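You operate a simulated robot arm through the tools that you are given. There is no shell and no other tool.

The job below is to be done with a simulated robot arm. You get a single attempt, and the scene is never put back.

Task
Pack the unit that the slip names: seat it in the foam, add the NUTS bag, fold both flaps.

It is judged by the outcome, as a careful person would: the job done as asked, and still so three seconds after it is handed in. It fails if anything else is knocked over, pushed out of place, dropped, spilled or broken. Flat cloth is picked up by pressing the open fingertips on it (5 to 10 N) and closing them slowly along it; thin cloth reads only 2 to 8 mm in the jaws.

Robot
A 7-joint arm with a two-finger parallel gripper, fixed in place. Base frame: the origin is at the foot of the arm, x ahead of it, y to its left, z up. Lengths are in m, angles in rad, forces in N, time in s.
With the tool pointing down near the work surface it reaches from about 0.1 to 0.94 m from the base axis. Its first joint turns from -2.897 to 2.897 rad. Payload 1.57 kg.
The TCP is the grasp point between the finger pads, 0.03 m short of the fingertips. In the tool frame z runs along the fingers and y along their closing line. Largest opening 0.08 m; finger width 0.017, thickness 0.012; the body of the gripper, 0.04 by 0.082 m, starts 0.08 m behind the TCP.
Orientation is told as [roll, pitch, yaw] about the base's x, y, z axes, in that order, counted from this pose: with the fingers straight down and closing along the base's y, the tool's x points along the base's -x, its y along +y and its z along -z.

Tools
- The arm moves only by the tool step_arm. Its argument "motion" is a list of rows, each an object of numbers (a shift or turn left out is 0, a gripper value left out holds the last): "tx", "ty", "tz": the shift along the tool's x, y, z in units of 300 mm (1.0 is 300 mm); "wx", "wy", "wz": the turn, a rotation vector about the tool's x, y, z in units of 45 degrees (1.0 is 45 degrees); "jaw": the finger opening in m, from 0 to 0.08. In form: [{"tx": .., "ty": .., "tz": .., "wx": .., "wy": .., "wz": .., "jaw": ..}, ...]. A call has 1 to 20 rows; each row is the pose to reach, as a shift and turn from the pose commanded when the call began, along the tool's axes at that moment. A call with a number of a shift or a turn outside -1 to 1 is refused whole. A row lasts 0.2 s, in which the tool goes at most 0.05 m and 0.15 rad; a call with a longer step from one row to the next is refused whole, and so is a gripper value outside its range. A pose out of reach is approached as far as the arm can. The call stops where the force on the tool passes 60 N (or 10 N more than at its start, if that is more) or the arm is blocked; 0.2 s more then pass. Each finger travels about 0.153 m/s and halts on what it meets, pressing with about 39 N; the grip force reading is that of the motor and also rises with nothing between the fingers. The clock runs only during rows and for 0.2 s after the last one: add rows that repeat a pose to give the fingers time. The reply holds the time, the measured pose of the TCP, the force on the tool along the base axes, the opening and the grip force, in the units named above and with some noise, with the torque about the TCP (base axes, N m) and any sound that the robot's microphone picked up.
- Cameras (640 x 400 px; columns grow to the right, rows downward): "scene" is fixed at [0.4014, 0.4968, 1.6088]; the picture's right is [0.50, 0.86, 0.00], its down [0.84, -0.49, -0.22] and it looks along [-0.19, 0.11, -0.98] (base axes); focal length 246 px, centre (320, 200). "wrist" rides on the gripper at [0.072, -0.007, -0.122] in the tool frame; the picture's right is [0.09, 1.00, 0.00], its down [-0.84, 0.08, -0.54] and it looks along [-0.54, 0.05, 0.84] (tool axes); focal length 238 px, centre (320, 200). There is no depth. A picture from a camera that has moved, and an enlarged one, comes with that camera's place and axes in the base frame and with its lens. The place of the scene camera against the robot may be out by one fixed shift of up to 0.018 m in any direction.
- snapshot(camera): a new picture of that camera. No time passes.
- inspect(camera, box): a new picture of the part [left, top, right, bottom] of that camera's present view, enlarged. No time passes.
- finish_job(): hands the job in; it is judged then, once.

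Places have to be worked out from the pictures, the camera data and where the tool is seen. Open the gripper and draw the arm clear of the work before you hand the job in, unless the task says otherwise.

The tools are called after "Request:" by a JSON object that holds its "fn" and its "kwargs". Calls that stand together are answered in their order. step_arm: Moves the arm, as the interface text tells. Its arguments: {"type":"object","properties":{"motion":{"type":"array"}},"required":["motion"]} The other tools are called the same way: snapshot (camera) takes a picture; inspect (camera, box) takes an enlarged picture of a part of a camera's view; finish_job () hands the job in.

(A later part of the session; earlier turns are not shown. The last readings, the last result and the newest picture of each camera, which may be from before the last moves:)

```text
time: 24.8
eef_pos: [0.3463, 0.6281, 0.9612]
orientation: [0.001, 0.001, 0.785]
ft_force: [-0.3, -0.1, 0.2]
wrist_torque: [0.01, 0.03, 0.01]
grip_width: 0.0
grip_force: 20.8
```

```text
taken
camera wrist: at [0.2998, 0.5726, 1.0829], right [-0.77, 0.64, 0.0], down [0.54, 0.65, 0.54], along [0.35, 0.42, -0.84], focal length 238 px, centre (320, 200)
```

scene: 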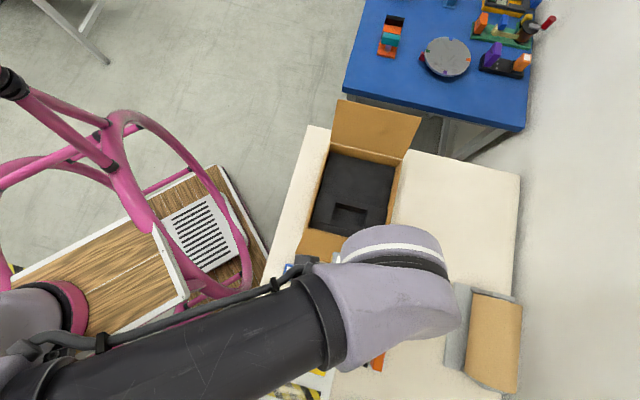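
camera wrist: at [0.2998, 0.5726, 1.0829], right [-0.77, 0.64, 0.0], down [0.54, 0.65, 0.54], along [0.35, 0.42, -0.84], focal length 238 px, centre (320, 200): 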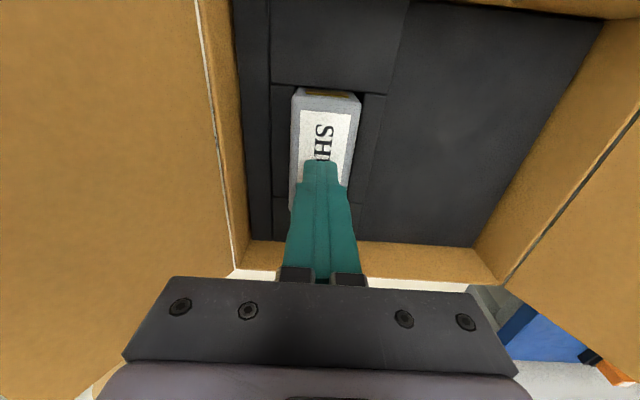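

Closed fingertips are over the unit's middle. I lower in small steps until contact.

Request:
{"fn": "step_arm", "kwargs": {"motion": [{"tz": 0.01}, {"tz": 0.02}, {"tz": 0.02}]}}

```text
time: 25.6
eef_pos: [0.3469, 0.629, 0.9576]
orientation: [0.002, 0.0, 0.786]
ft_force: [-0.8, -3.1, 7.5]
wrist_torque: [-0.1, 0.06, 0.03]
grip_width: 0.0
grip_force: 21.0
```

Contact at TCP z≈0.957 with 7.5 N, so the unit's top is near z≈0.927. I press a bit more to see if it moves down.

Request:
{"fn": "step_arm", "kwargs": {"motion": [{"tz": 0.007}, {"tz": 0.014}, {"tz": 0.014}]}}

```text
time: 26.4
eef_pos: [0.3462, 0.6286, 0.9555]
orientation: [0.004, -0.006, 0.787]
ft_force: [-3.9, -16.5, 56.2]
wrist_torque: [-0.69, 0.22, -0.11]
grip_width: 0.0
grip_force: 20.7
```

No more downward motion at 56 N, so it's on a hard stop. I retreat and look closely at the near end, where the gold tab meets the foam, to be sure it's not hung up.

Request:
{"fn": "step_arm", "kwargs": {"motion": [{"tz": -0.02}, {"tz": -0.1}, {"tz": -0.2}, {"tz": -0.3, "tx": 0.05}, {"tz": -0.4, "tx": 0.1}, {"tz": -0.4, "tx": 0.1}]}}

Request:
{"fn": "inspect", "kwargs": {"camera": "wrist", "box": [270, 60, 370, 130]}}

Request:
{"fn": "inspect", "kwargs": {"camera": "wrist", "box": [230, 40, 420, 220]}}

Request:
{"fn": "inspect", "kwargs": {"camera": "scene", "box": [300, 130, 400, 250]}}

```text
time: 27.8
eef_pos: [0.3237, 0.6066, 1.0717]
orientation: [0.0, 0.001, 0.785]
ft_force: [0.4, 0.7, -0.1]
wrist_torque: [-0.01, 0.01, -0.01]
grip_width: 0.0
grip_force: 21.5
```

```text
5.71 times, centred on (320, 95) of wrist
camera zoom: at [0.2776, 0.5503, 1.193], right [-0.77, 0.64, 0.0], down [0.54, 0.65, 0.54], along [0.35, 0.42, -0.84], focal length 1362 px, centre (320, 800)
```

zoom: 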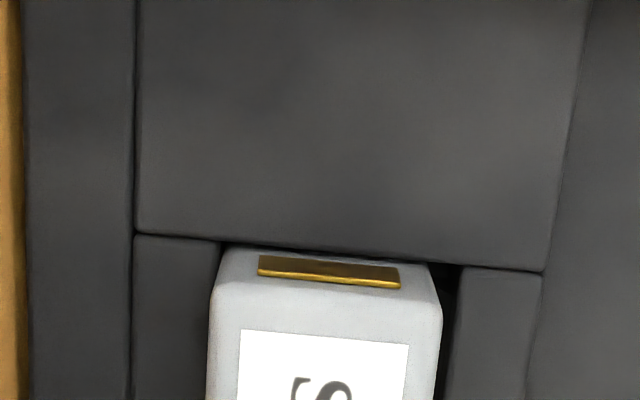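

```text
2.22 times, centred on (325, 130) of wrist
camera zoom: at [0.2776, 0.5503, 1.193], right [-0.77, 0.64, 0.0], down [0.54, 0.65, 0.54], along [0.35, 0.42, -0.84], focal length 530 px, centre (309, 356)
```

zoom: 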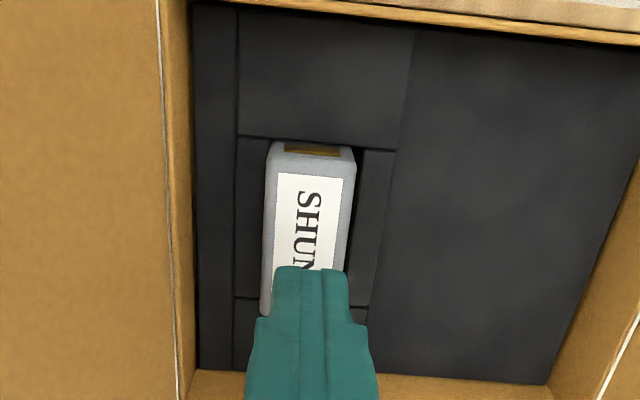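

```text
3.33 times, centred on (350, 190) of scene
camera zoom: at [0.4014, 0.4968, 1.6088], right [0.5, 0.86, 0.0], down [0.84, -0.49, -0.22], along [-0.19, 0.11, -0.98], focal length 820 px, centre (220, 233)
```

zoom: 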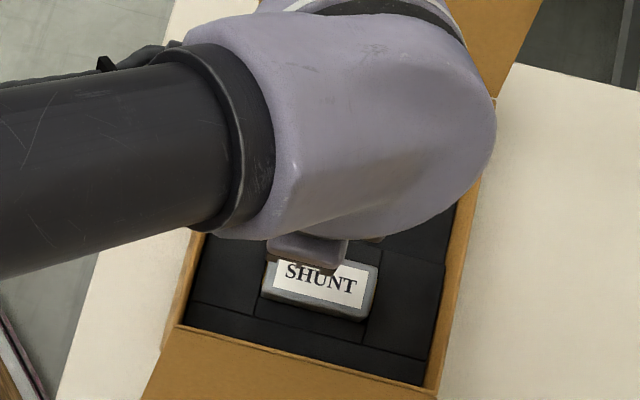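

The tab clears the foam edge and the unit looks level. To confirm full seating depth, I'll touch the foam top beside it (far block) with closed fingertips and compare heights.

Request:
{"fn": "step_arm", "kwargs": {"motion": [{"tx": -0.11}, {"tx": -0.22, "ty": 0.009, "tz": 0.1}, {"tx": -0.329, "ty": 0.009, "tz": 0.2}, {"tx": -0.329, "ty": 0.009, "tz": 0.32}, {"tx": -0.329, "ty": 0.009, "tz": 0.43}, {"tx": -0.329, "ty": 0.009, "tz": 0.43}]}}

Request:
{"fn": "snapshot", "kwargs": {"camera": "wrist"}}

```text
time: 29.2
eef_pos: [0.3927, 0.6793, 0.9417]
orientation: [0.0, 0.0, 0.787]
ft_force: [0.5, 0.5, 0.3]
wrist_torque: [0.0, -0.01, 0.01]
grip_width: 0.0001
grip_force: 21.5
```

```text
taken
camera wrist: at [0.3456, 0.624, 1.0639], right [-0.77, 0.64, 0.0], down [0.54, 0.65, 0.54], along [0.35, 0.42, -0.84], focal length 238 px, centre (320, 200)
```

wrist: 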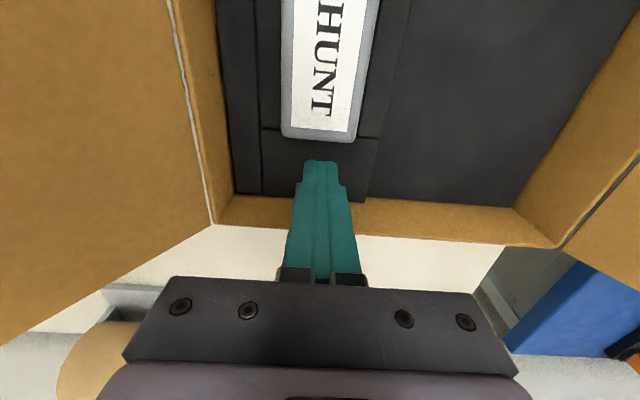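

Fingertips are over the far foam block, clear of the unit and the wall. I lower in small steps for contact.

Request:
{"fn": "step_arm", "kwargs": {"motion": [{"tz": 0.015}, {"tz": 0.03}, {"tz": 0.04}, {"tz": 0.04}]}}

```text
time: 30.2
eef_pos: [0.393, 0.6787, 0.9287]
orientation: [0.0, 0.0, 0.785]
ft_force: [0.6, 0.9, 0.6]
wrist_torque: [-0.01, 0.01, 0.01]
grip_width: 0.0002
grip_force: 21.5
```

No contact yet with tips at about 0.899. Continuing down.

Request:
{"fn": "step_arm", "kwargs": {"motion": [{"tz": 0.007}, {"tz": 0.014}, {"tz": 0.014}]}}

```text
time: 31.0
eef_pos: [0.3932, 0.6779, 0.9265]
orientation: [0.0, 0.0, 0.786]
ft_force: [-0.6, -6.3, 10.4]
wrist_torque: [-0.24, 0.04, -0.07]
grip_width: 0.0
grip_force: 21.5
```

Foam top is at z≈0.896 and the unit's top at ≈0.927, so with a ~24 mm cavity the unit is about 55 mm tall and resting on the floor; I'll verify against the table height later. Now I retreat upward and head toward the NUTS bag, turning the gripper.

Request:
{"fn": "step_arm", "kwargs": {"motion": [{"tz": -0.13}, {"tz": -0.27}, {"tz": -0.41}, {"tz": -0.55}, {"tz": -0.683}, {"tx": 0.015, "ty": -0.137, "tz": -0.683, "wz": 0.143}, {"tx": 0.03, "ty": -0.275, "tz": -0.683, "wz": 0.286}, {"tx": 0.045, "ty": -0.412, "tz": -0.683, "wz": 0.429}, {"tx": 0.06, "ty": -0.55, "tz": -0.683, "wz": 0.571}, {"tx": 0.075, "ty": -0.687, "tz": -0.683, "wz": 0.714}, {"tx": 0.09, "ty": -0.825, "tz": -0.683, "wz": 0.857}, {"tx": 0.104, "ty": -0.962, "tz": -0.683, "wz": 1.0}, {"tx": 0.104, "ty": -0.962, "tz": -0.683, "wz": 1.0, "jaw": 0.08}]}}

Request:
{"fn": "snapshot", "kwargs": {"camera": "wrist"}}

Request:
{"fn": "inspect", "kwargs": {"camera": "scene", "box": [290, 130, 410, 260]}}

```text
time: 33.8
eef_pos: [0.5766, 0.4503, 1.1291]
orientation: [0.0, 0.001, -0.002]
ft_force: [0.1, 0.5, 0.4]
wrist_torque: [0.02, 0.0, -0.01]
grip_width: 0.0801
grip_force: 0.1
```

```text
taken
camera wrist: at [0.5045, 0.4443, 1.2513], right [-0.09, 1.0, 0.0], down [0.84, 0.08, 0.54], along [0.54, 0.05, -0.84], focal length 238 px, centre (320, 200)
```

wrist: 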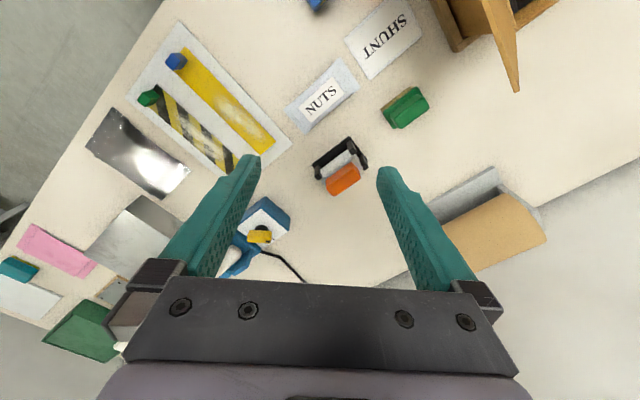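

```text
3.08 times, centred on (350, 195) of scene
camera zoom: at [0.4014, 0.4968, 1.6088], right [0.5, 0.86, 0.0], down [0.84, -0.49, -0.22], along [-0.19, 0.11, -0.98], focal length 757 px, centre (228, 215)
```

zoom: 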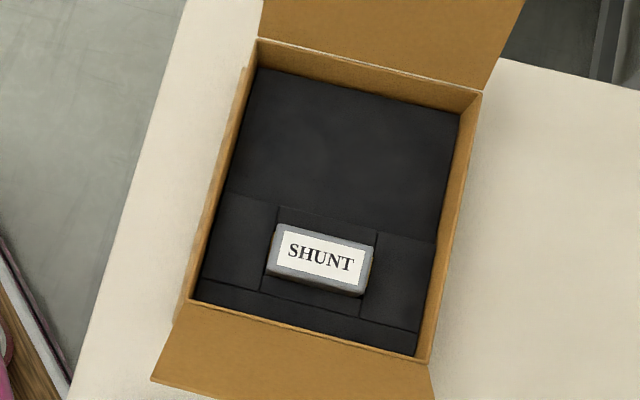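

The unit is neatly in its cavity. I turn another 45° and come down to about z=1.0 above the bag for a close look.

Request:
{"fn": "step_arm", "kwargs": {"motion": [{"wz": 0.167, "tz": 0.07}, {"wz": 0.333, "tz": 0.14}, {"wz": 0.5, "tz": 0.21}, {"wz": 0.667, "tz": 0.28}, {"wz": 0.833, "tz": 0.35}, {"wz": 1.0, "tz": 0.43}, {"wz": 1.0, "tz": 0.43}]}}

Request:
{"fn": "snapshot", "kwargs": {"camera": "wrist"}}

Request:
{"fn": "inspect", "kwargs": {"camera": "wrist", "box": [240, 60, 400, 190]}}

```text
time: 35.4
eef_pos: [0.5746, 0.4523, 1.0004]
orientation: [0.001, 0.001, -0.787]
ft_force: [-0.3, -0.9, 0.0]
wrist_torque: [0.01, 0.02, 0.01]
grip_width: 0.0799
grip_force: 0.2
```

```text
taken
camera wrist: at [0.5184, 0.4982, 1.123], right [0.64, 0.77, 0.0], down [0.65, -0.54, 0.54], along [0.42, -0.35, -0.84], focal length 238 px, centre (320, 200)
```

wrist: 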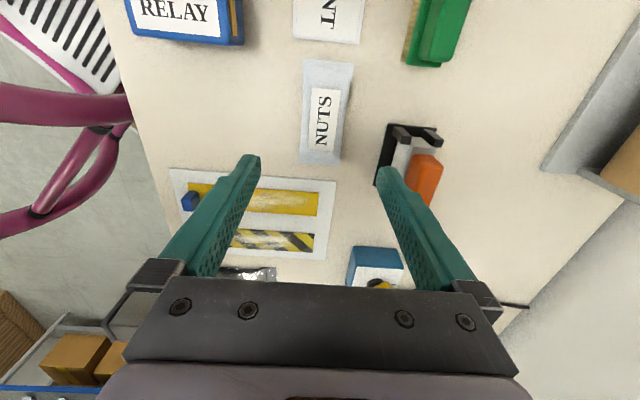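

```text
3.08 times, centred on (320, 125) of wrist
camera zoom: at [0.5184, 0.4982, 1.123], right [0.64, 0.77, 0.0], down [0.65, -0.54, 0.54], along [0.42, -0.35, -0.84], focal length 733 px, centre (320, 431)
```

zoom: 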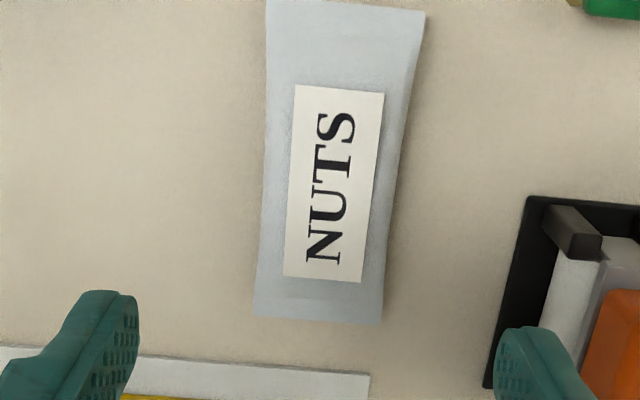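

The bag is about 0.126×0.059 m, its centre within 5 mm of the tool axis, and the tape holder on the far side leaves about 3 cm for the finger. I centre over it and descend with open jaws to just above table level.

Request:
{"fn": "step_arm", "kwargs": {"motion": [{"tx": -0.0157, "ty": 0.0153, "tz": 0.12}, {"tx": -0.0157, "ty": 0.0153, "tz": 0.24}, {"tx": -0.0157, "ty": 0.0153, "tz": 0.36}, {"tx": -0.0157, "ty": 0.0153, "tz": 0.46}, {"tx": -0.0157, "ty": 0.0153, "tz": 0.522}, {"tx": -0.0157, "ty": 0.0153, "tz": 0.522}]}}

Request:
{"fn": "snapshot", "kwargs": {"camera": "wrist"}}

Request:
{"fn": "inspect", "kwargs": {"camera": "wrist", "box": [220, 60, 420, 220]}}

```text
time: 36.8
eef_pos: [0.5831, 0.4528, 0.8447]
orientation: [0.001, 0.001, -0.784]
ft_force: [-0.5, 0.3, 1.0]
wrist_torque: [0.01, 0.0, 0.0]
grip_width: 0.0801
grip_force: 0.1
```

```text
taken
camera wrist: at [0.5263, 0.4989, 0.967], right [0.64, 0.77, 0.0], down [0.65, -0.54, 0.54], along [0.42, -0.35, -0.84], focal length 238 px, centre (320, 200)
```

wrist: 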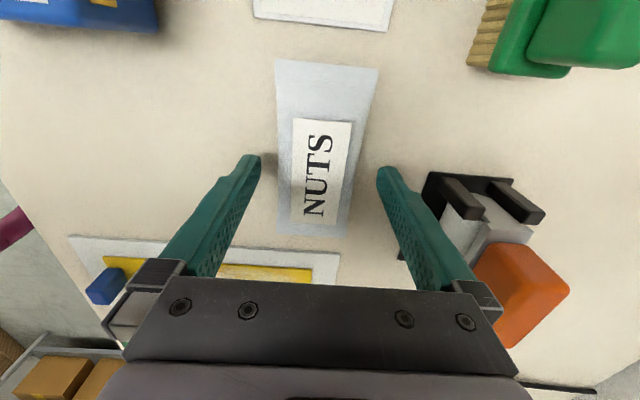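

```text
2.50 times, centred on (320, 140) of wrist
camera zoom: at [0.5263, 0.4989, 0.967], right [0.64, 0.77, 0.0], down [0.65, -0.54, 0.54], along [0.42, -0.35, -0.84], focal length 596 px, centre (320, 350)
```

zoom: 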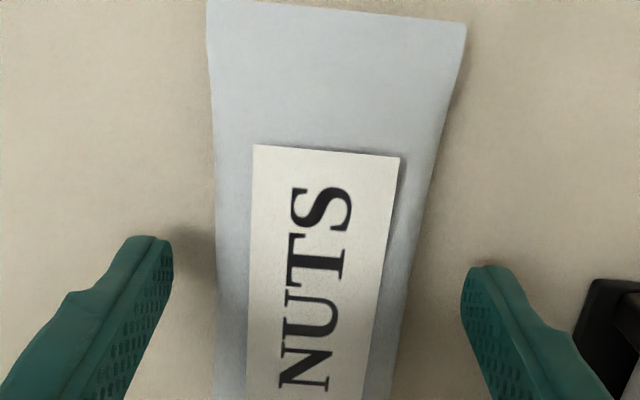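

The fingers straddle the bag evenly. I now lower in small steps until the tips just touch the table.

Request:
{"fn": "step_arm", "kwargs": {"motion": [{"tz": 0.01}, {"tz": 0.02}, {"tz": 0.025}, {"tz": 0.025}]}}

```text
time: 37.8
eef_pos: [0.5801, 0.4533, 0.8373]
orientation: [0.0, 0.001, -0.786]
ft_force: [0.3, -0.5, 0.2]
wrist_torque: [-0.01, 0.03, -0.02]
grip_width: 0.0799
grip_force: 0.1
```

No contact yet with tips near z≈0.807; going 2 mm lower.

Request:
{"fn": "step_arm", "kwargs": {"motion": [{"tz": 0.005}, {"tz": 0.01}, {"tz": 0.01}]}}

```text
time: 38.6
eef_pos: [0.5803, 0.4531, 0.8343]
orientation: [0.0, 0.0, -0.786]
ft_force: [0.7, -0.9, -0.5]
wrist_torque: [-0.02, 0.0, -0.03]
grip_width: 0.0799
grip_force: 0.1
```

Request:
{"fn": "step_arm", "kwargs": {"motion": [{"tz": 0.005}, {"tz": 0.009}, {"tz": 0.009}]}}

```text
time: 39.4
eef_pos: [0.581, 0.4526, 0.8327]
orientation: [0.001, 0.0, -0.785]
ft_force: [-0.3, 0.6, -0.7]
wrist_torque: [0.0, -0.01, 0.02]
grip_width: 0.0799
grip_force: 0.1
```

Still no contact with tips near z≈0.802. I keep lowering by 2 mm.

Request:
{"fn": "step_arm", "kwargs": {"motion": [{"tz": 0.004}, {"tz": 0.007}, {"tz": 0.007}]}}

```text
time: 40.2
eef_pos: [0.5805, 0.452, 0.8307]
orientation: [0.001, -0.001, -0.786]
ft_force: [0.4, 0.4, -0.9]
wrist_torque: [0.02, 0.0, -0.01]
grip_width: 0.0798
grip_force: 0.2
```

The tips are near z≈0.800 without contact; another 2 mm.

Request:
{"fn": "step_arm", "kwargs": {"motion": [{"tz": 0.004}, {"tz": 0.007}, {"tz": 0.007}]}}

```text
time: 41.0
eef_pos: [0.5813, 0.4524, 0.8294]
orientation: [0.005, 0.002, -0.785]
ft_force: [-5.3, -5.9, 40.1]
wrist_torque: [-1.53, 1.42, -0.09]
grip_width: 0.08
grip_force: 0.0
```

The table is at z≈0.7995, so the SHUNT unit is about 59 mm tall and its seated bottom is at the cavity floor — good. I ease off to about zero force and close the fingers slowly on the bag's sides.

Request:
{"fn": "step_arm", "kwargs": {"motion": [{"tz": -0.006}, {"tz": -0.006, "jaw": 0.074}, {"tz": -0.006, "jaw": 0.068}, {"tz": -0.006, "jaw": 0.064}, {"tz": -0.006, "jaw": 0.06}, {"tz": -0.006, "jaw": 0.056}, {"tz": -0.006, "jaw": 0.052}, {"tz": -0.006, "jaw": 0.05}, {"tz": -0.006, "jaw": 0.05}]}}

Request:
{"fn": "inspect", "kwargs": {"camera": "wrist", "box": [220, 60, 420, 240]}}

```text
time: 43.0
eef_pos: [0.5828, 0.4513, 0.8298]
orientation: [0.004, 0.0, -0.785]
ft_force: [0.2, -6.9, 25.3]
wrist_torque: [-0.76, 0.58, 0.15]
grip_width: 0.0542
grip_force: 2.6
```

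```text
2.22 times, centred on (320, 150) of wrist
camera zoom: at [0.526, 0.4974, 0.9523], right [0.64, 0.77, 0.0], down [0.65, -0.54, 0.54], along [0.42, -0.35, -0.84], focal length 530 px, centre (320, 311)
```

zoom: 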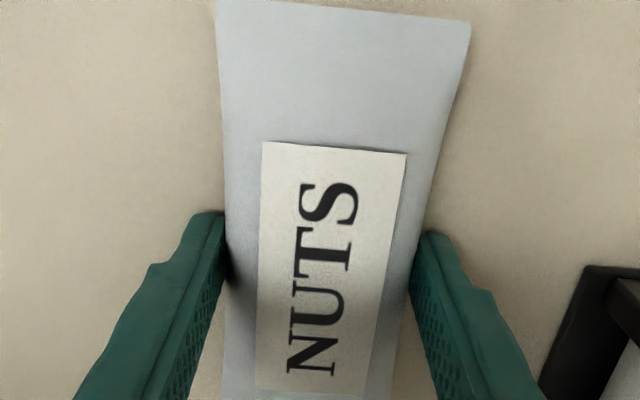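

The fingers meet the bag at 0.054 m with light force. I ease off the table slightly and keep closing slowly.

Request:
{"fn": "step_arm", "kwargs": {"motion": [{"tz": -0.003, "jaw": 0.048}, {"tz": -0.004, "jaw": 0.044}, {"tz": -0.004, "jaw": 0.04}, {"tz": -0.004, "jaw": 0.036}, {"tz": -0.004, "jaw": 0.036}]}}

Request:
{"fn": "inspect", "kwargs": {"camera": "wrist", "box": [220, 60, 420, 240]}}

```text
time: 44.2
eef_pos: [0.5806, 0.4531, 0.8308]
orientation: [-0.002, -0.001, -0.785]
ft_force: [-0.3, -0.3, 0.1]
wrist_torque: [-0.02, -0.03, 0.01]
grip_width: 0.053
grip_force: 38.7
```

```text
2.22 times, centred on (320, 150) of wrist
camera zoom: at [0.5248, 0.4983, 0.9525], right [0.64, 0.77, 0.0], down [0.65, -0.54, 0.54], along [0.42, -0.35, -0.84], focal length 530 px, centre (320, 311)
```

zoom: 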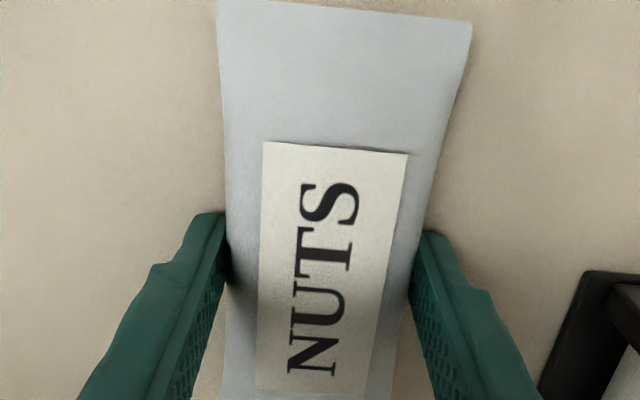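

The bag holds firm at 0.053 m with full grip force. I lift slowly and check that it comes along.

Request:
{"fn": "step_arm", "kwargs": {"motion": [{"tz": -0.02}, {"tz": -0.06}, {"tz": -0.12}, {"tz": -0.2}, {"tz": -0.2}]}}

Request:
{"fn": "snapshot", "kwargs": {"camera": "wrist"}}

Request:
{"fn": "inspect", "kwargs": {"camera": "wrist", "box": [220, 60, 420, 240]}}

```text
time: 45.4
eef_pos: [0.5826, 0.4523, 0.8899]
orientation: [-0.001, -0.001, -0.785]
ft_force: [0.0, 0.0, -0.6]
wrist_torque: [-0.03, -0.01, -0.01]
grip_width: 0.053
grip_force: 38.9
```

```text
taken
camera wrist: at [0.5263, 0.4977, 1.0126], right [0.64, 0.77, 0.0], down [0.65, -0.54, 0.54], along [0.42, -0.35, -0.84], focal length 238 px, centre (320, 200)
```

wrist: 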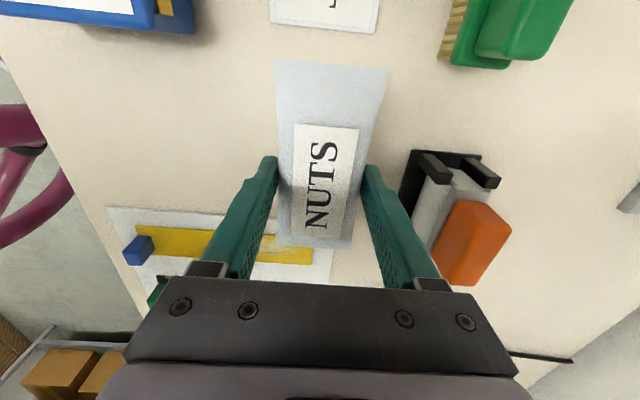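

```text
2.22 times, centred on (320, 150) of wrist
camera zoom: at [0.5263, 0.4977, 1.0126], right [0.64, 0.77, 0.0], down [0.65, -0.54, 0.54], along [0.42, -0.35, -0.84], focal length 530 px, centre (320, 311)
```

zoom: 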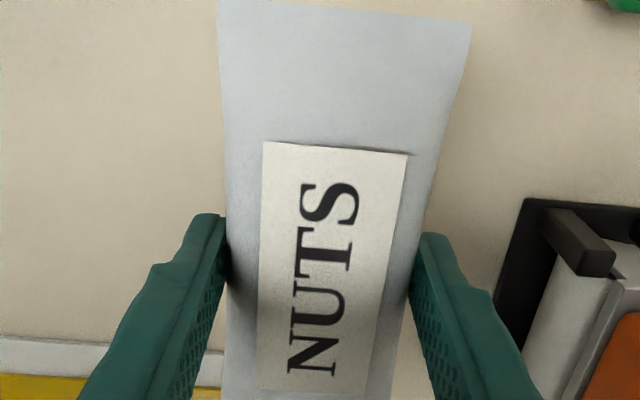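

The bag is firmly held and level. I lift it to z≈1.13 and carry it toward the plain half of the box, turning so that its long side lies across the box.

Request:
{"fn": "step_arm", "kwargs": {"motion": [{"tz": -0.13}, {"tz": -0.27}, {"tz": -0.4}, {"tz": -0.54}, {"tz": -0.67}, {"tz": -0.8}, {"tx": 0.113, "ty": -0.011, "tz": -0.8, "wz": -0.167}, {"tx": 0.226, "ty": -0.022, "tz": -0.8, "wz": -0.333}, {"tx": 0.339, "ty": -0.033, "tz": -0.8, "wz": -0.5}, {"tx": 0.452, "ty": -0.044, "tz": -0.8, "wz": -0.667}, {"tx": 0.565, "ty": -0.055, "tz": -0.8, "wz": -0.833}, {"tx": 0.677, "ty": -0.0656, "tz": -0.8, "wz": -1.0}, {"tx": 0.677, "ty": -0.0656, "tz": -0.8, "wz": -1.0}]}}

Request:
{"fn": "snapshot", "kwargs": {"camera": "wrist"}}

```text
time: 48.2
eef_pos: [0.4239, 0.5815, 1.1314]
orientation: [0.0, 0.0, 0.002]
ft_force: [-0.1, 0.5, -1.1]
wrist_torque: [-0.02, -0.04, -0.01]
grip_width: 0.0534
grip_force: 39.0
```

```text
taken
camera wrist: at [0.3515, 0.5754, 1.2533], right [-0.09, 1.0, 0.0], down [0.84, 0.08, 0.54], along [0.54, 0.05, -0.84], focal length 238 px, centre (320, 200)
```

wrist: 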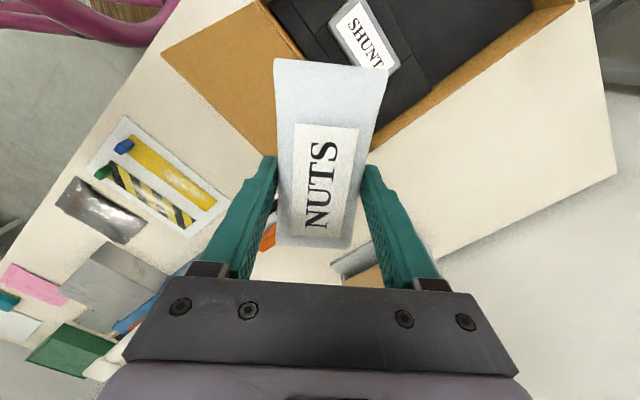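

The bag is still steady in the grip. I complete the turn and move over the plain half of the foam.

Request:
{"fn": "step_arm", "kwargs": {"motion": [{"tx": 0.0876, "ty": 0.072, "wz": -0.167}, {"tx": 0.175, "ty": 0.144, "wz": -0.333}, {"tx": 0.263, "ty": 0.216, "wz": -0.5}, {"tx": 0.35, "ty": 0.288, "wz": -0.667}, {"tx": 0.438, "ty": 0.36, "wz": -0.833}, {"tx": 0.5257, "ty": 0.4327, "wz": -1.0}, {"tx": 0.5257, "ty": 0.4327, "wz": -1.0}]}}

Request:
{"fn": "snapshot", "kwargs": {"camera": "wrist"}}

Request:
{"fn": "snapshot", "kwargs": {"camera": "scene"}}

```text
time: 49.8
eef_pos: [0.2648, 0.7102, 1.13]
orientation: [0.001, -0.001, 0.787]
ft_force: [0.2, 0.0, -0.8]
wrist_torque: [0.04, 0.03, -0.03]
grip_width: 0.0532
grip_force: 39.4
```

```text
taken
camera wrist: at [0.2187, 0.6554, 1.2529], right [-0.77, 0.64, 0.0], down [0.54, 0.65, 0.54], along [0.34, 0.42, -0.84], focal length 238 px, centre (320, 200)
```

wrist: 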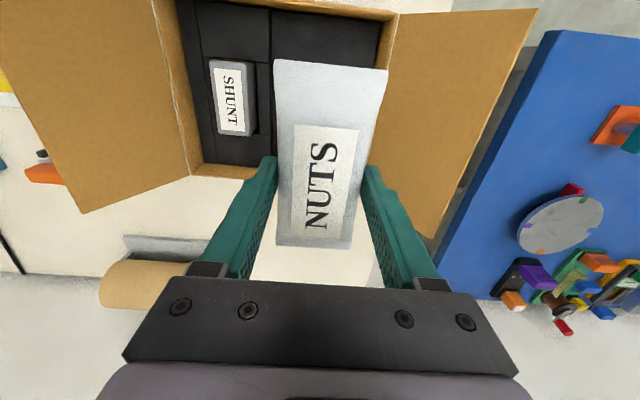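

```text
taken
```

scene: 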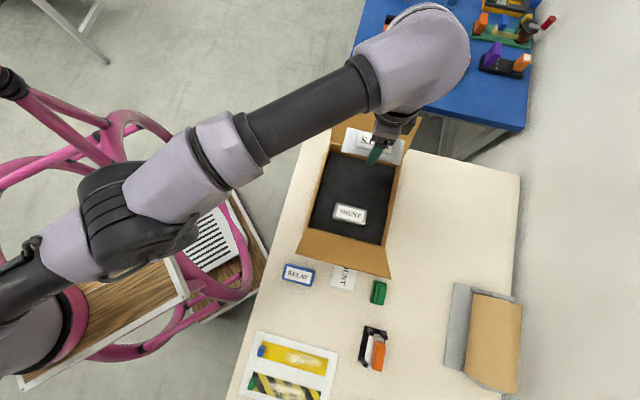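

The bag is above the plain half, beside the unit. I lower it between the flaps to about z=0.95 and check.

Request:
{"fn": "step_arm", "kwargs": {"motion": [{"tz": 0.12}, {"tz": 0.24}, {"tz": 0.36}, {"tz": 0.48}, {"tz": 0.57}, {"tz": 0.57}]}}

Request:
{"fn": "snapshot", "kwargs": {"camera": "wrist"}}

Request:
{"fn": "inspect", "kwargs": {"camera": "wrist", "box": [160, 0, 480, 260]}}

Request:
{"fn": "inspect", "kwargs": {"camera": "scene", "box": [290, 90, 430, 270]}}

```text
time: 51.2
eef_pos: [0.2674, 0.7137, 0.9581]
orientation: [0.0, 0.0, 0.786]
ft_force: [0.1, -0.2, -1.0]
wrist_torque: [0.01, -0.03, -0.02]
grip_width: 0.0531
grip_force: 39.3
```

```text
taken
camera wrist: at [0.2202, 0.6579, 1.0809], right [-0.77, 0.64, 0.0], down [0.54, 0.65, 0.54], along [0.35, 0.42, -0.84], focal length 238 px, centre (320, 200)
```

wrist: 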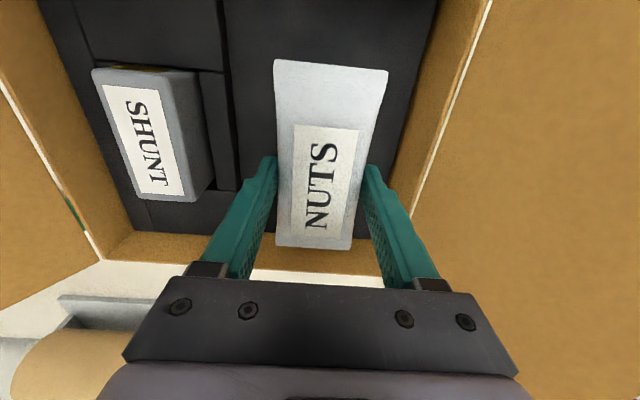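

```text
1.54 times, centred on (320, 130) of wrist
camera zoom: at [0.2202, 0.6579, 1.0809], right [-0.77, 0.64, 0.0], down [0.54, 0.65, 0.54], along [0.35, 0.42, -0.84], focal length 367 px, centre (320, 308)
```

zoom: 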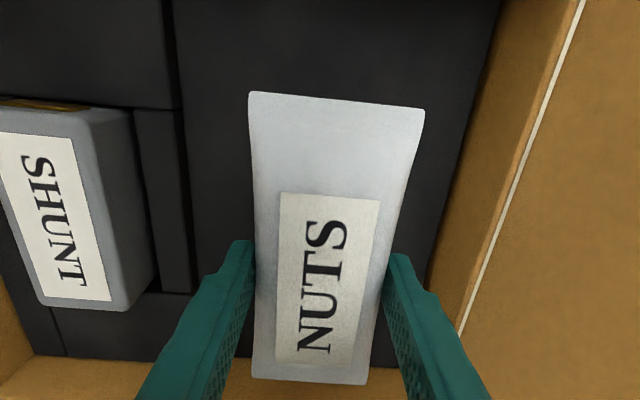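

```text
2.22 times, centred on (360, 180) of scene
camera zoom: at [0.4014, 0.4968, 1.6088], right [0.5, 0.86, 0.0], down [0.84, -0.49, -0.22], along [-0.19, 0.11, -0.98], focal length 546 px, centre (231, 244)
```

zoom: 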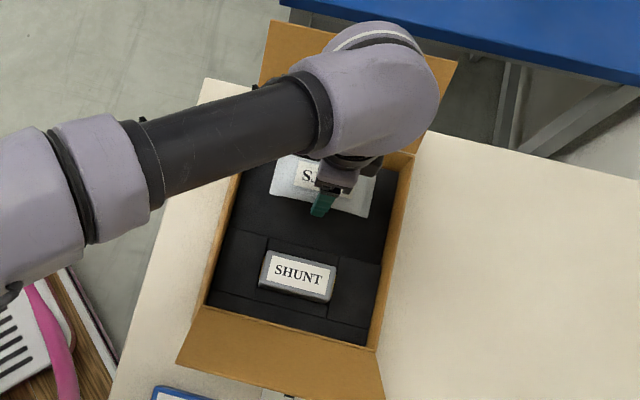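

The plain half is clearly lower than the cavity block, and the bag is well placed over it. I lower further, watching for contact.

Request:
{"fn": "step_arm", "kwargs": {"motion": [{"tz": 0.04}, {"tz": 0.08}, {"tz": 0.11}, {"tz": 0.11}]}}

```text
time: 52.2
eef_pos: [0.2672, 0.7129, 0.9258]
orientation: [0.0, 0.0, 0.787]
ft_force: [-0.1, 0.1, -1.8]
wrist_torque: [0.01, 0.02, 0.01]
grip_width: 0.0534
grip_force: 39.5
```

No contact yet; continuing down in 5 mm increments.

Request:
{"fn": "step_arm", "kwargs": {"motion": [{"tz": 0.015}, {"tz": 0.03}, {"tz": 0.03}]}}

```text
time: 53.0
eef_pos: [0.2657, 0.7137, 0.9177]
orientation: [0.001, 0.0, 0.785]
ft_force: [1.1, -0.5, -1.1]
wrist_torque: [0.01, 0.0, 0.01]
grip_width: 0.0533
grip_force: 39.2
```

Still free. Lowering 6 mm more.

Request:
{"fn": "step_arm", "kwargs": {"motion": [{"tz": 0.01}, {"tz": 0.02}, {"tz": 0.02}]}}

Request:
{"fn": "inspect", "kwargs": {"camera": "wrist", "box": [160, 0, 480, 260]}}

```text
time: 53.8
eef_pos: [0.2659, 0.7128, 0.9147]
orientation: [0.002, -0.005, 0.784]
ft_force: [-0.5, -10.4, 35.0]
wrist_torque: [-1.61, -0.24, -0.36]
grip_width: 0.0532
grip_force: 38.7
```

```text
1.54 times, centred on (320, 130) of wrist
camera zoom: at [0.2196, 0.657, 1.0372], right [-0.77, 0.64, 0.0], down [0.54, 0.64, 0.55], along [0.35, 0.42, -0.84], focal length 367 px, centre (320, 308)
```

zoom: 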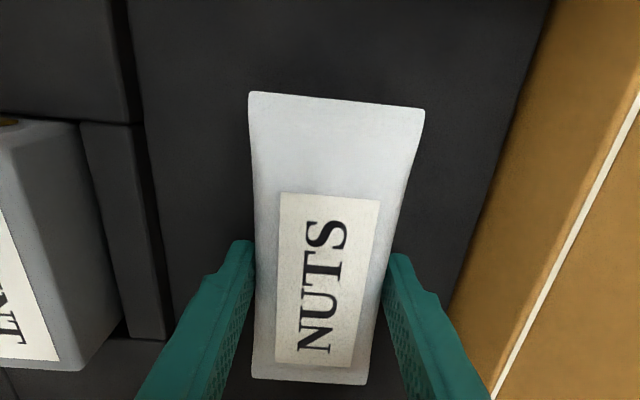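

Contact: the bag is on the foam surface at z≈0.884. I ease off 2 mm, open the jaws, and retreat straight up.

Request:
{"fn": "step_arm", "kwargs": {"motion": [{"tz": -0.008}, {"tz": -0.008, "jaw": 0.058}, {"tz": -0.008, "jaw": 0.066}, {"tz": -0.008, "jaw": 0.072}, {"tz": -0.05, "jaw": 0.072}, {"tz": -0.15, "jaw": 0.072}, {"tz": -0.28, "jaw": 0.072}, {"tz": -0.42, "jaw": 0.072}, {"tz": -0.56, "jaw": 0.072}, {"tz": -0.7, "jaw": 0.072}, {"tz": -0.7, "jaw": 0.072}]}}

Request:
{"fn": "snapshot", "kwargs": {"camera": "wrist"}}

Request:
{"fn": "inspect", "kwargs": {"camera": "wrist", "box": [160, 0, 480, 220]}}

```text
time: 56.2
eef_pos: [0.2646, 0.7123, 1.1219]
orientation: [0.0, -0.001, 0.783]
ft_force: [-0.1, -0.2, -0.3]
wrist_torque: [-0.03, -0.01, 0.0]
grip_width: 0.0719
grip_force: 0.1
```

```text
taken
camera wrist: at [0.219, 0.6567, 1.2441], right [-0.77, 0.64, 0.0], down [0.54, 0.65, 0.54], along [0.35, 0.42, -0.84], focal length 238 px, centre (320, 200)
```

wrist: 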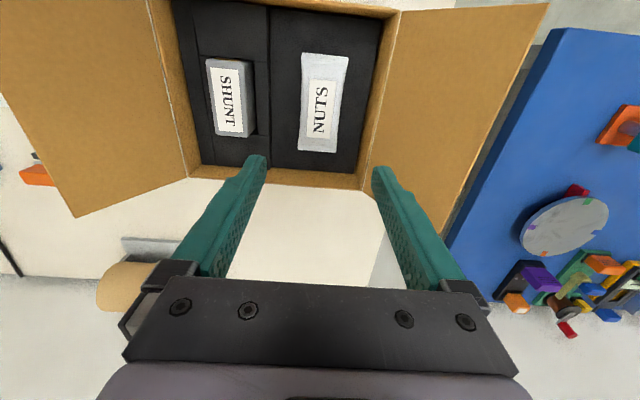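

```text
1.82 times, centred on (320, 110) of wrist
camera zoom: at [0.219, 0.6567, 1.2441], right [-0.77, 0.64, 0.0], down [0.54, 0.65, 0.54], along [0.35, 0.42, -0.84], focal length 433 px, centre (320, 364)
```

zoom: 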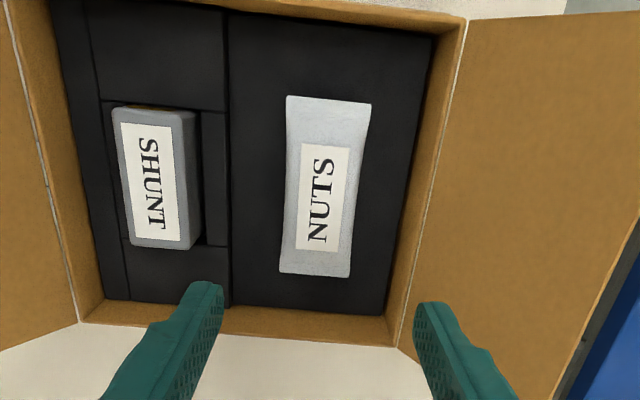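

The unit is seated and the bag lies flat in the plain half. Now for the flaps: I close the fingers and go over to the outside of the unit-side flap at b-middle, staying above the flap tips.

Request:
{"fn": "step_arm", "kwargs": {"motion": [{"jaw": 0.04}, {"jaw": 0.0, "ty": -0.14}, {"ty": -0.28, "jaw": 0.0}, {"ty": -0.43, "jaw": 0.0}, {"ty": -0.57, "jaw": 0.0}, {"ty": -0.71, "jaw": 0.0}, {"ty": -0.86, "jaw": 0.0}, {"ty": -1.0, "jaw": 0.0}, {"ty": -1.0, "jaw": 0.0}]}}

Request:
{"fn": "snapshot", "kwargs": {"camera": "wrist"}}

Request:
{"fn": "snapshot", "kwargs": {"camera": "scene"}}

```text
time: 58.2
eef_pos: [0.4783, 0.4972, 1.1201]
orientation: [0.001, -0.001, 0.785]
ft_force: [0.7, 0.9, -0.6]
wrist_torque: [-0.02, -0.01, -0.01]
grip_width: 0.0
grip_force: 21.1
```

```text
taken
camera wrist: at [0.4315, 0.4414, 1.2424], right [-0.77, 0.64, 0.0], down [0.54, 0.65, 0.54], along [0.35, 0.42, -0.84], focal length 238 px, centre (320, 200)
```

wrist: 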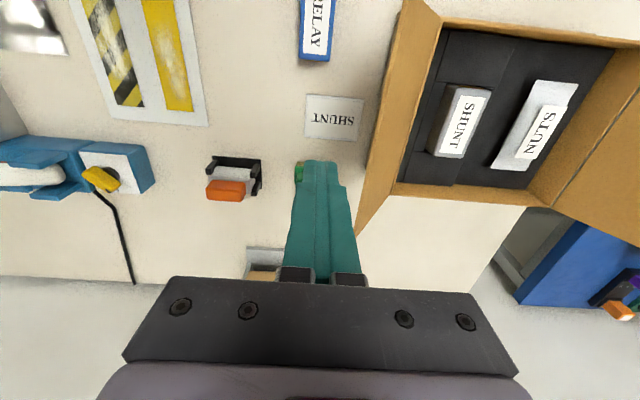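

```text
taken
```

scene: 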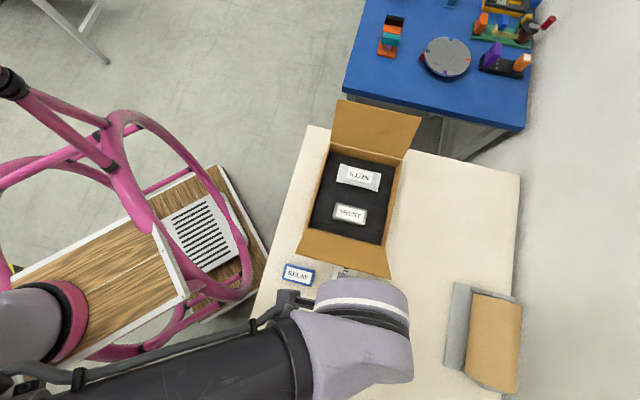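

The tool is outside the unit-side flap with clearance. I lower so the fingertips are about 5 cm above the rim, then look.

Request:
{"fn": "step_arm", "kwargs": {"motion": [{"tz": 0.09}, {"tz": 0.18}, {"tz": 0.27}, {"tz": 0.35}, {"tz": 0.35}]}}

Request:
{"fn": "snapshot", "kwargs": {"camera": "wrist"}}

```text
time: 59.4
eef_pos: [0.479, 0.4986, 1.0165]
orientation: [0.0, -0.001, 0.786]
ft_force: [-0.5, -0.5, -1.1]
wrist_torque: [0.02, 0.04, 0.01]
grip_width: 0.0003
grip_force: 21.6
```

```text
taken
camera wrist: at [0.4321, 0.4441, 1.1383], right [-0.77, 0.64, 0.0], down [0.54, 0.65, 0.54], along [0.35, 0.42, -0.84], focal length 238 px, centre (320, 200)
```

wrist: 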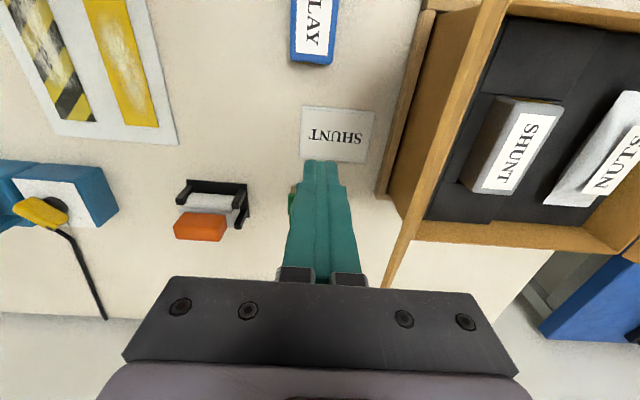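

The flap is edge-on in view just to the right of the fingers. I push slowly inward and watch the force.

Request:
{"fn": "step_arm", "kwargs": {"motion": [{"ty": 0.05}, {"ty": 0.1}, {"ty": 0.14}, {"ty": 0.18}, {"ty": 0.22}, {"ty": 0.22}]}}

Request:
{"fn": "snapshot", "kwargs": {"camera": "wrist"}}

```text
time: 60.8
eef_pos: [0.4311, 0.5459, 1.016]
orientation: [0.0, 0.002, 0.786]
ft_force: [0.1, 0.3, -1.0]
wrist_torque: [0.01, -0.05, 0.02]
grip_width: 0.0001
grip_force: 20.8
```

```text
taken
camera wrist: at [0.3845, 0.491, 1.1395], right [-0.77, 0.64, 0.0], down [0.54, 0.65, 0.54], along [0.35, 0.42, -0.84], focal length 238 px, centre (320, 200)
```

wrist: 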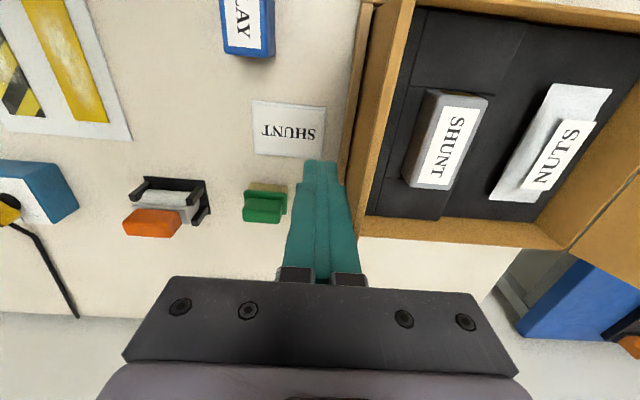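

Almost no force so far. Checking from the scene camera how the flap is moving.

Request:
{"fn": "inspect", "kwargs": {"camera": "scene", "box": [270, 90, 450, 300]}}

Request:
{"fn": "inspect", "kwargs": {"camera": "wrist", "box": [280, 0, 480, 260]}}

```text
1.90 times, centred on (360, 195) of scene
camera zoom: at [0.4014, 0.4968, 1.6088], right [0.5, 0.86, 0.0], down [0.84, -0.49, -0.22], along [-0.19, 0.11, -0.98], focal length 468 px, centre (244, 210)
```

zoom: 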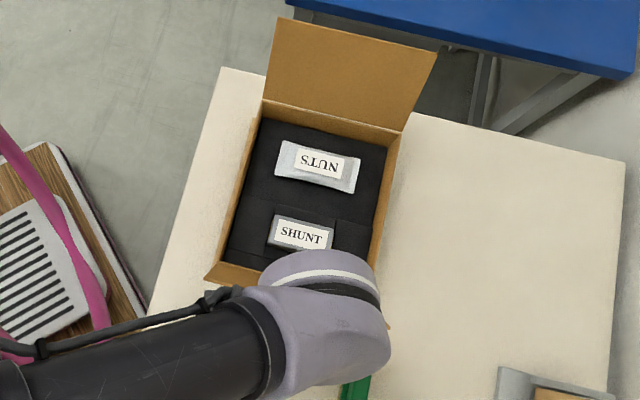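

```text
1.54 times, centred on (380, 130) of wrist
camera zoom: at [0.3845, 0.491, 1.1395], right [-0.77, 0.64, 0.0], down [0.54, 0.65, 0.54], along [0.35, 0.42, -0.84], focal length 367 px, centre (228, 308)
```

zoom: 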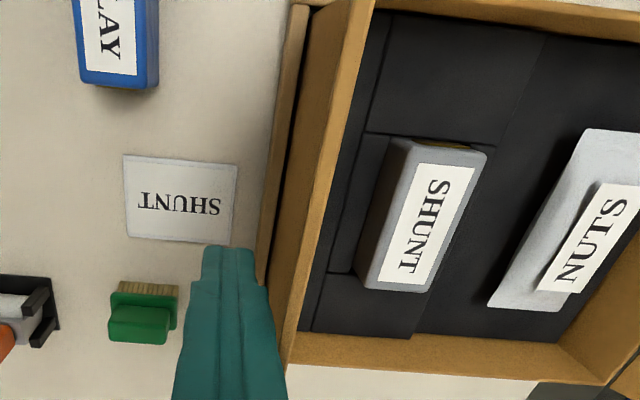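

The flap is rotating up with the fingers at almost no resistance. I continue pushing inward past vertical.

Request:
{"fn": "step_arm", "kwargs": {"motion": [{"ty": 0.06}, {"ty": 0.12}, {"ty": 0.18}, {"ty": 0.24}, {"ty": 0.3}, {"ty": 0.34}, {"ty": 0.34}]}}

Request:
{"fn": "snapshot", "kwargs": {"camera": "wrist"}}

Request:
{"fn": "inspect", "kwargs": {"camera": "scene", "box": [270, 90, 450, 300]}}

```text
time: 62.4
eef_pos: [0.3584, 0.6189, 1.0167]
orientation: [0.001, -0.001, 0.785]
ft_force: [-0.5, 0.4, 1.1]
wrist_torque: [0.01, 0.06, 0.02]
grip_width: 0.0
grip_force: 21.5
```

```text
taken
camera wrist: at [0.312, 0.5641, 1.1391], right [-0.77, 0.64, 0.0], down [0.54, 0.65, 0.54], along [0.35, 0.42, -0.84], focal length 238 px, centre (320, 200)
```

wrist: 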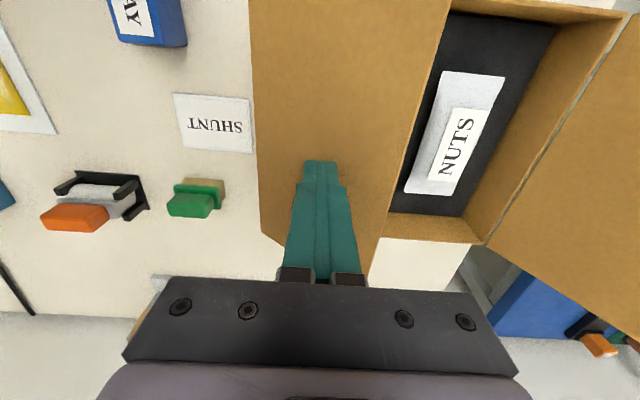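

```text
1.90 times, centred on (360, 195) of scene
camera zoom: at [0.4014, 0.4968, 1.6088], right [0.5, 0.86, 0.0], down [0.84, -0.49, -0.22], along [-0.19, 0.11, -0.98], focal length 468 px, centre (244, 210)
```

zoom: 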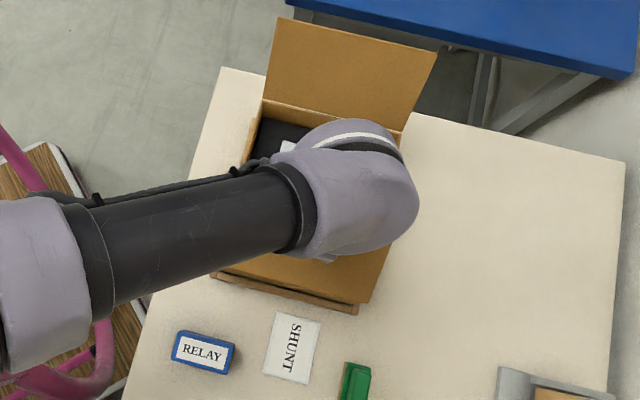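

The flap has passed vertical and leans over the box. I follow it inward and down to lay it flat.

Request:
{"fn": "step_arm", "kwargs": {"motion": [{"ty": 0.04, "tz": 0.03}, {"ty": 0.08, "tz": 0.06}, {"ty": 0.11, "tz": 0.1}, {"ty": 0.13, "tz": 0.135}, {"ty": 0.13, "tz": 0.135}]}}

Request:
{"fn": "snapshot", "kwargs": {"camera": "wrist"}}

```text
time: 63.6
eef_pos: [0.3317, 0.647, 0.9769]
orientation: [-0.001, 0.0, 0.785]
ft_force: [0.1, 0.4, -0.2]
wrist_torque: [0.03, 0.04, -0.01]
grip_width: 0.0002
grip_force: 21.4
```

```text
taken
camera wrist: at [0.2852, 0.591, 1.0992], right [-0.77, 0.64, 0.0], down [0.54, 0.65, 0.54], along [0.35, 0.42, -0.84], focal length 238 px, centre (320, 200)
```

wrist: 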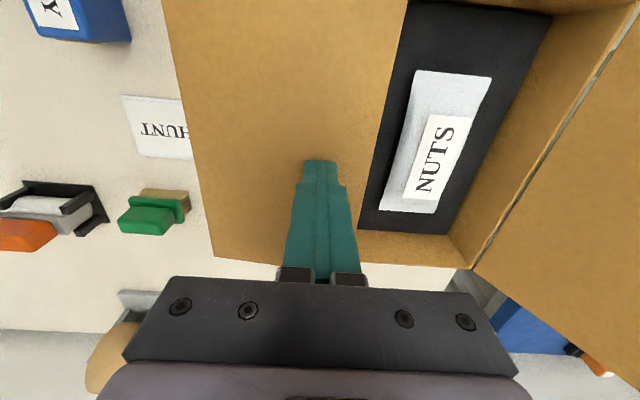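

The flap is nearly flat. I press it down the last bit in small steps until the force rises.

Request:
{"fn": "step_arm", "kwargs": {"motion": [{"tz": 0.01}, {"tz": 0.02}, {"tz": 0.03}, {"tz": 0.03}]}}

```text
time: 64.6
eef_pos: [0.332, 0.6465, 0.9669]
orientation: [0.0, -0.001, 0.785]
ft_force: [0.0, 0.8, -1.2]
wrist_torque: [-0.04, -0.02, -0.02]
grip_width: 0.0001
grip_force: 21.1
```

No resistance yet with tips at about 0.937; a few mm more.

Request:
{"fn": "step_arm", "kwargs": {"motion": [{"tz": 0.007}, {"tz": 0.014}, {"tz": 0.014}]}}

Request:
{"fn": "snapshot", "kwargs": {"camera": "wrist"}}

Request:
{"fn": "inspect", "kwargs": {"camera": "scene", "box": [270, 90, 450, 300]}}

```text
time: 65.4
eef_pos: [0.3321, 0.6463, 0.9648]
orientation: [0.002, -0.001, 0.785]
ft_force: [-0.7, -3.0, 16.6]
wrist_torque: [-0.17, -0.01, -0.02]
grip_width: 0.0
grip_force: 21.7
```

```text
taken
camera wrist: at [0.2851, 0.5905, 1.0871], right [-0.77, 0.64, 0.0], down [0.54, 0.65, 0.54], along [0.35, 0.42, -0.84], focal length 238 px, centre (320, 200)
```

wrist: 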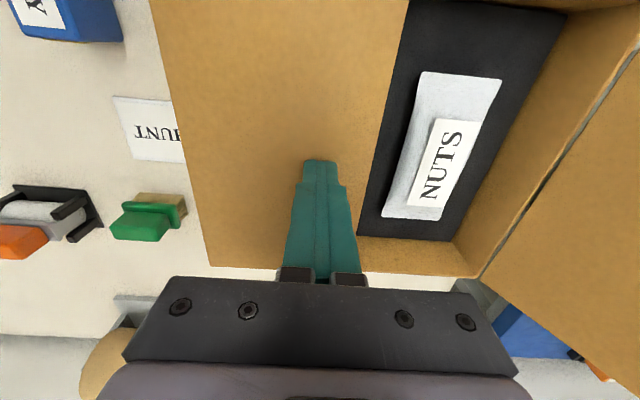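

```text
1.90 times, centred on (360, 195) of scene
camera zoom: at [0.4014, 0.4968, 1.6088], right [0.5, 0.86, 0.0], down [0.84, -0.49, -0.22], along [-0.19, 0.11, -0.98], focal length 468 px, centre (244, 210)
```

zoom: 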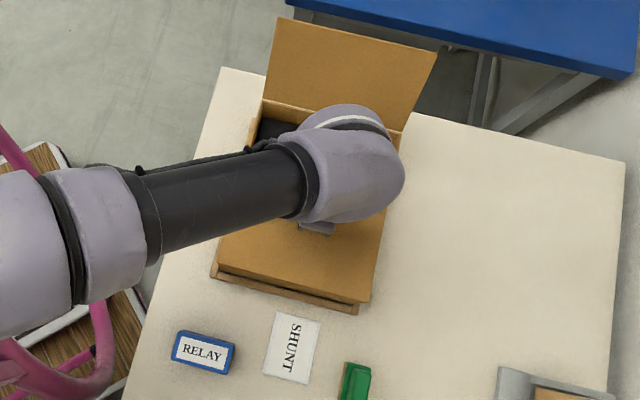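

The flap is flat, at z≈0.935, with firm resistance. I rise and check that it stays down.

Request:
{"fn": "step_arm", "kwargs": {"motion": [{"tz": -0.02}, {"tz": -0.1}, {"tz": -0.22}, {"tz": -0.35}, {"tz": -0.5}, {"tz": -0.5}]}}

Request:
{"fn": "snapshot", "kwargs": {"camera": "wrist"}}

Request:
{"fn": "inspect", "kwargs": {"camera": "scene", "box": [270, 90, 450, 300]}}

```text
time: 66.8
eef_pos: [0.3323, 0.646, 1.1135]
orientation: [0.001, 0.0, 0.785]
ft_force: [-1.0, -0.9, 0.1]
wrist_torque: [0.01, -0.03, 0.01]
grip_width: 0.0001
grip_force: 21.5
```

```text
taken
camera wrist: at [0.2848, 0.5907, 1.2364], right [-0.77, 0.64, 0.0], down [0.54, 0.65, 0.54], along [0.35, 0.42, -0.84], focal length 238 px, centre (320, 200)
```

wrist: 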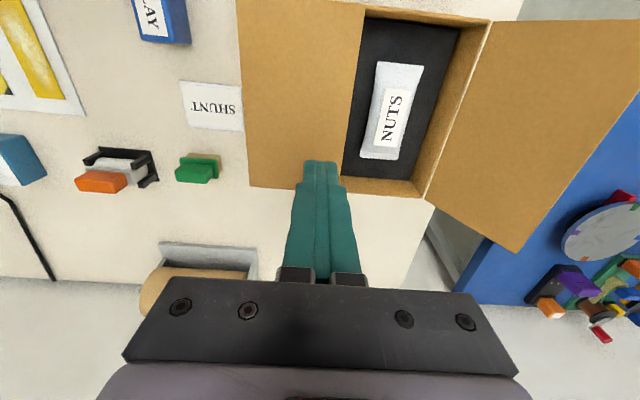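

```text
1.90 times, centred on (360, 195) of scene
camera zoom: at [0.4014, 0.4968, 1.6088], right [0.5, 0.86, 0.0], down [0.84, -0.49, -0.22], along [-0.19, 0.11, -0.98], focal length 468 px, centre (244, 210)
```

zoom: 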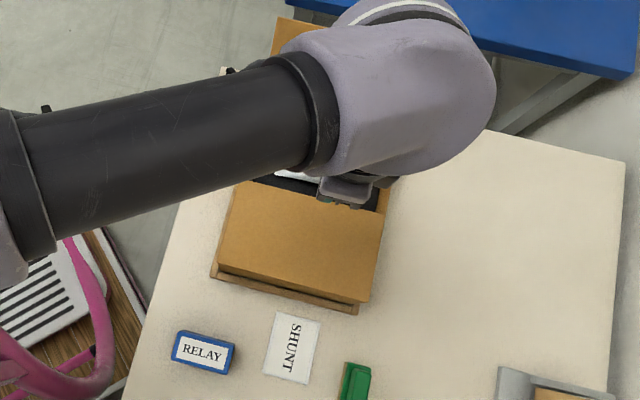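

The unit-side flap stays flat. Now I cross over above the other flap's tip to its outside.

Request:
{"fn": "step_arm", "kwargs": {"motion": [{"tz": -0.05}, {"tz": -0.06, "tx": 0.02, "ty": 0.12}, {"tz": -0.06, "tx": 0.04, "ty": 0.25}, {"tz": -0.06, "tx": 0.062, "ty": 0.38}, {"tz": -0.06, "tx": 0.062, "ty": 0.52}, {"tz": -0.06, "tx": 0.062, "ty": 0.66}, {"tz": -0.06, "tx": 0.062, "ty": 0.8}, {"tz": -0.06, "tx": 0.062, "ty": 0.94}, {"tz": -0.06, "tx": 0.062, "ty": 0.94}]}}

Request:
{"fn": "snapshot", "kwargs": {"camera": "wrist"}}

Request:
{"fn": "snapshot", "kwargs": {"camera": "scene"}}

```text
time: 68.8
eef_pos: [0.1415, 0.7121, 1.1185]
orientation: [0.0, 0.0, 0.785]
ft_force: [-0.6, -0.5, 0.4]
wrist_torque: [0.03, -0.01, 0.0]
grip_width: 0.0002
grip_force: 21.1
out of reach, approached as far as the arm can: row 5, 6, 7, 8, 9
```

```text
taken
camera wrist: at [0.0946, 0.6555, 1.2405], right [-0.77, 0.64, 0.0], down [0.54, 0.65, 0.54], along [0.35, 0.42, -0.84], focal length 238 px, centre (320, 200)
```

wrist: 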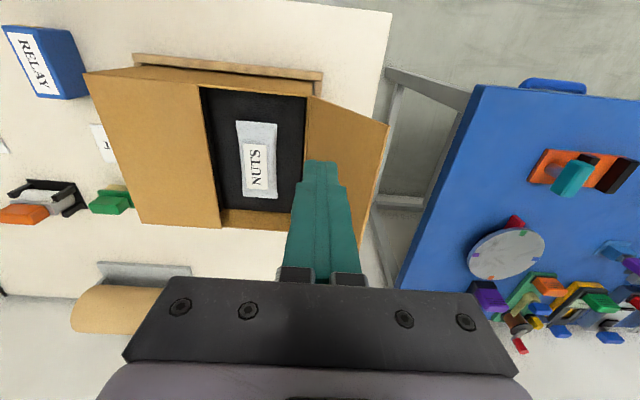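

```text
taken
```

scene: 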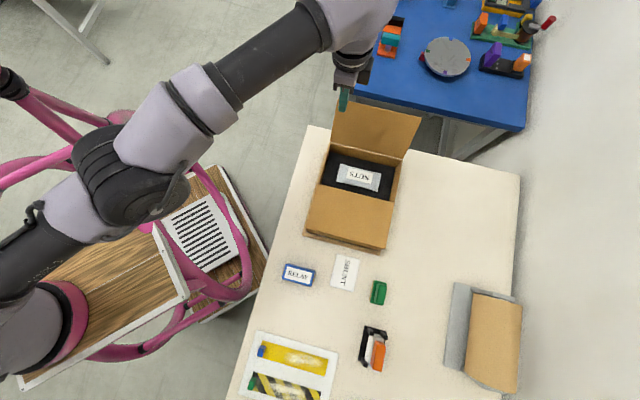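

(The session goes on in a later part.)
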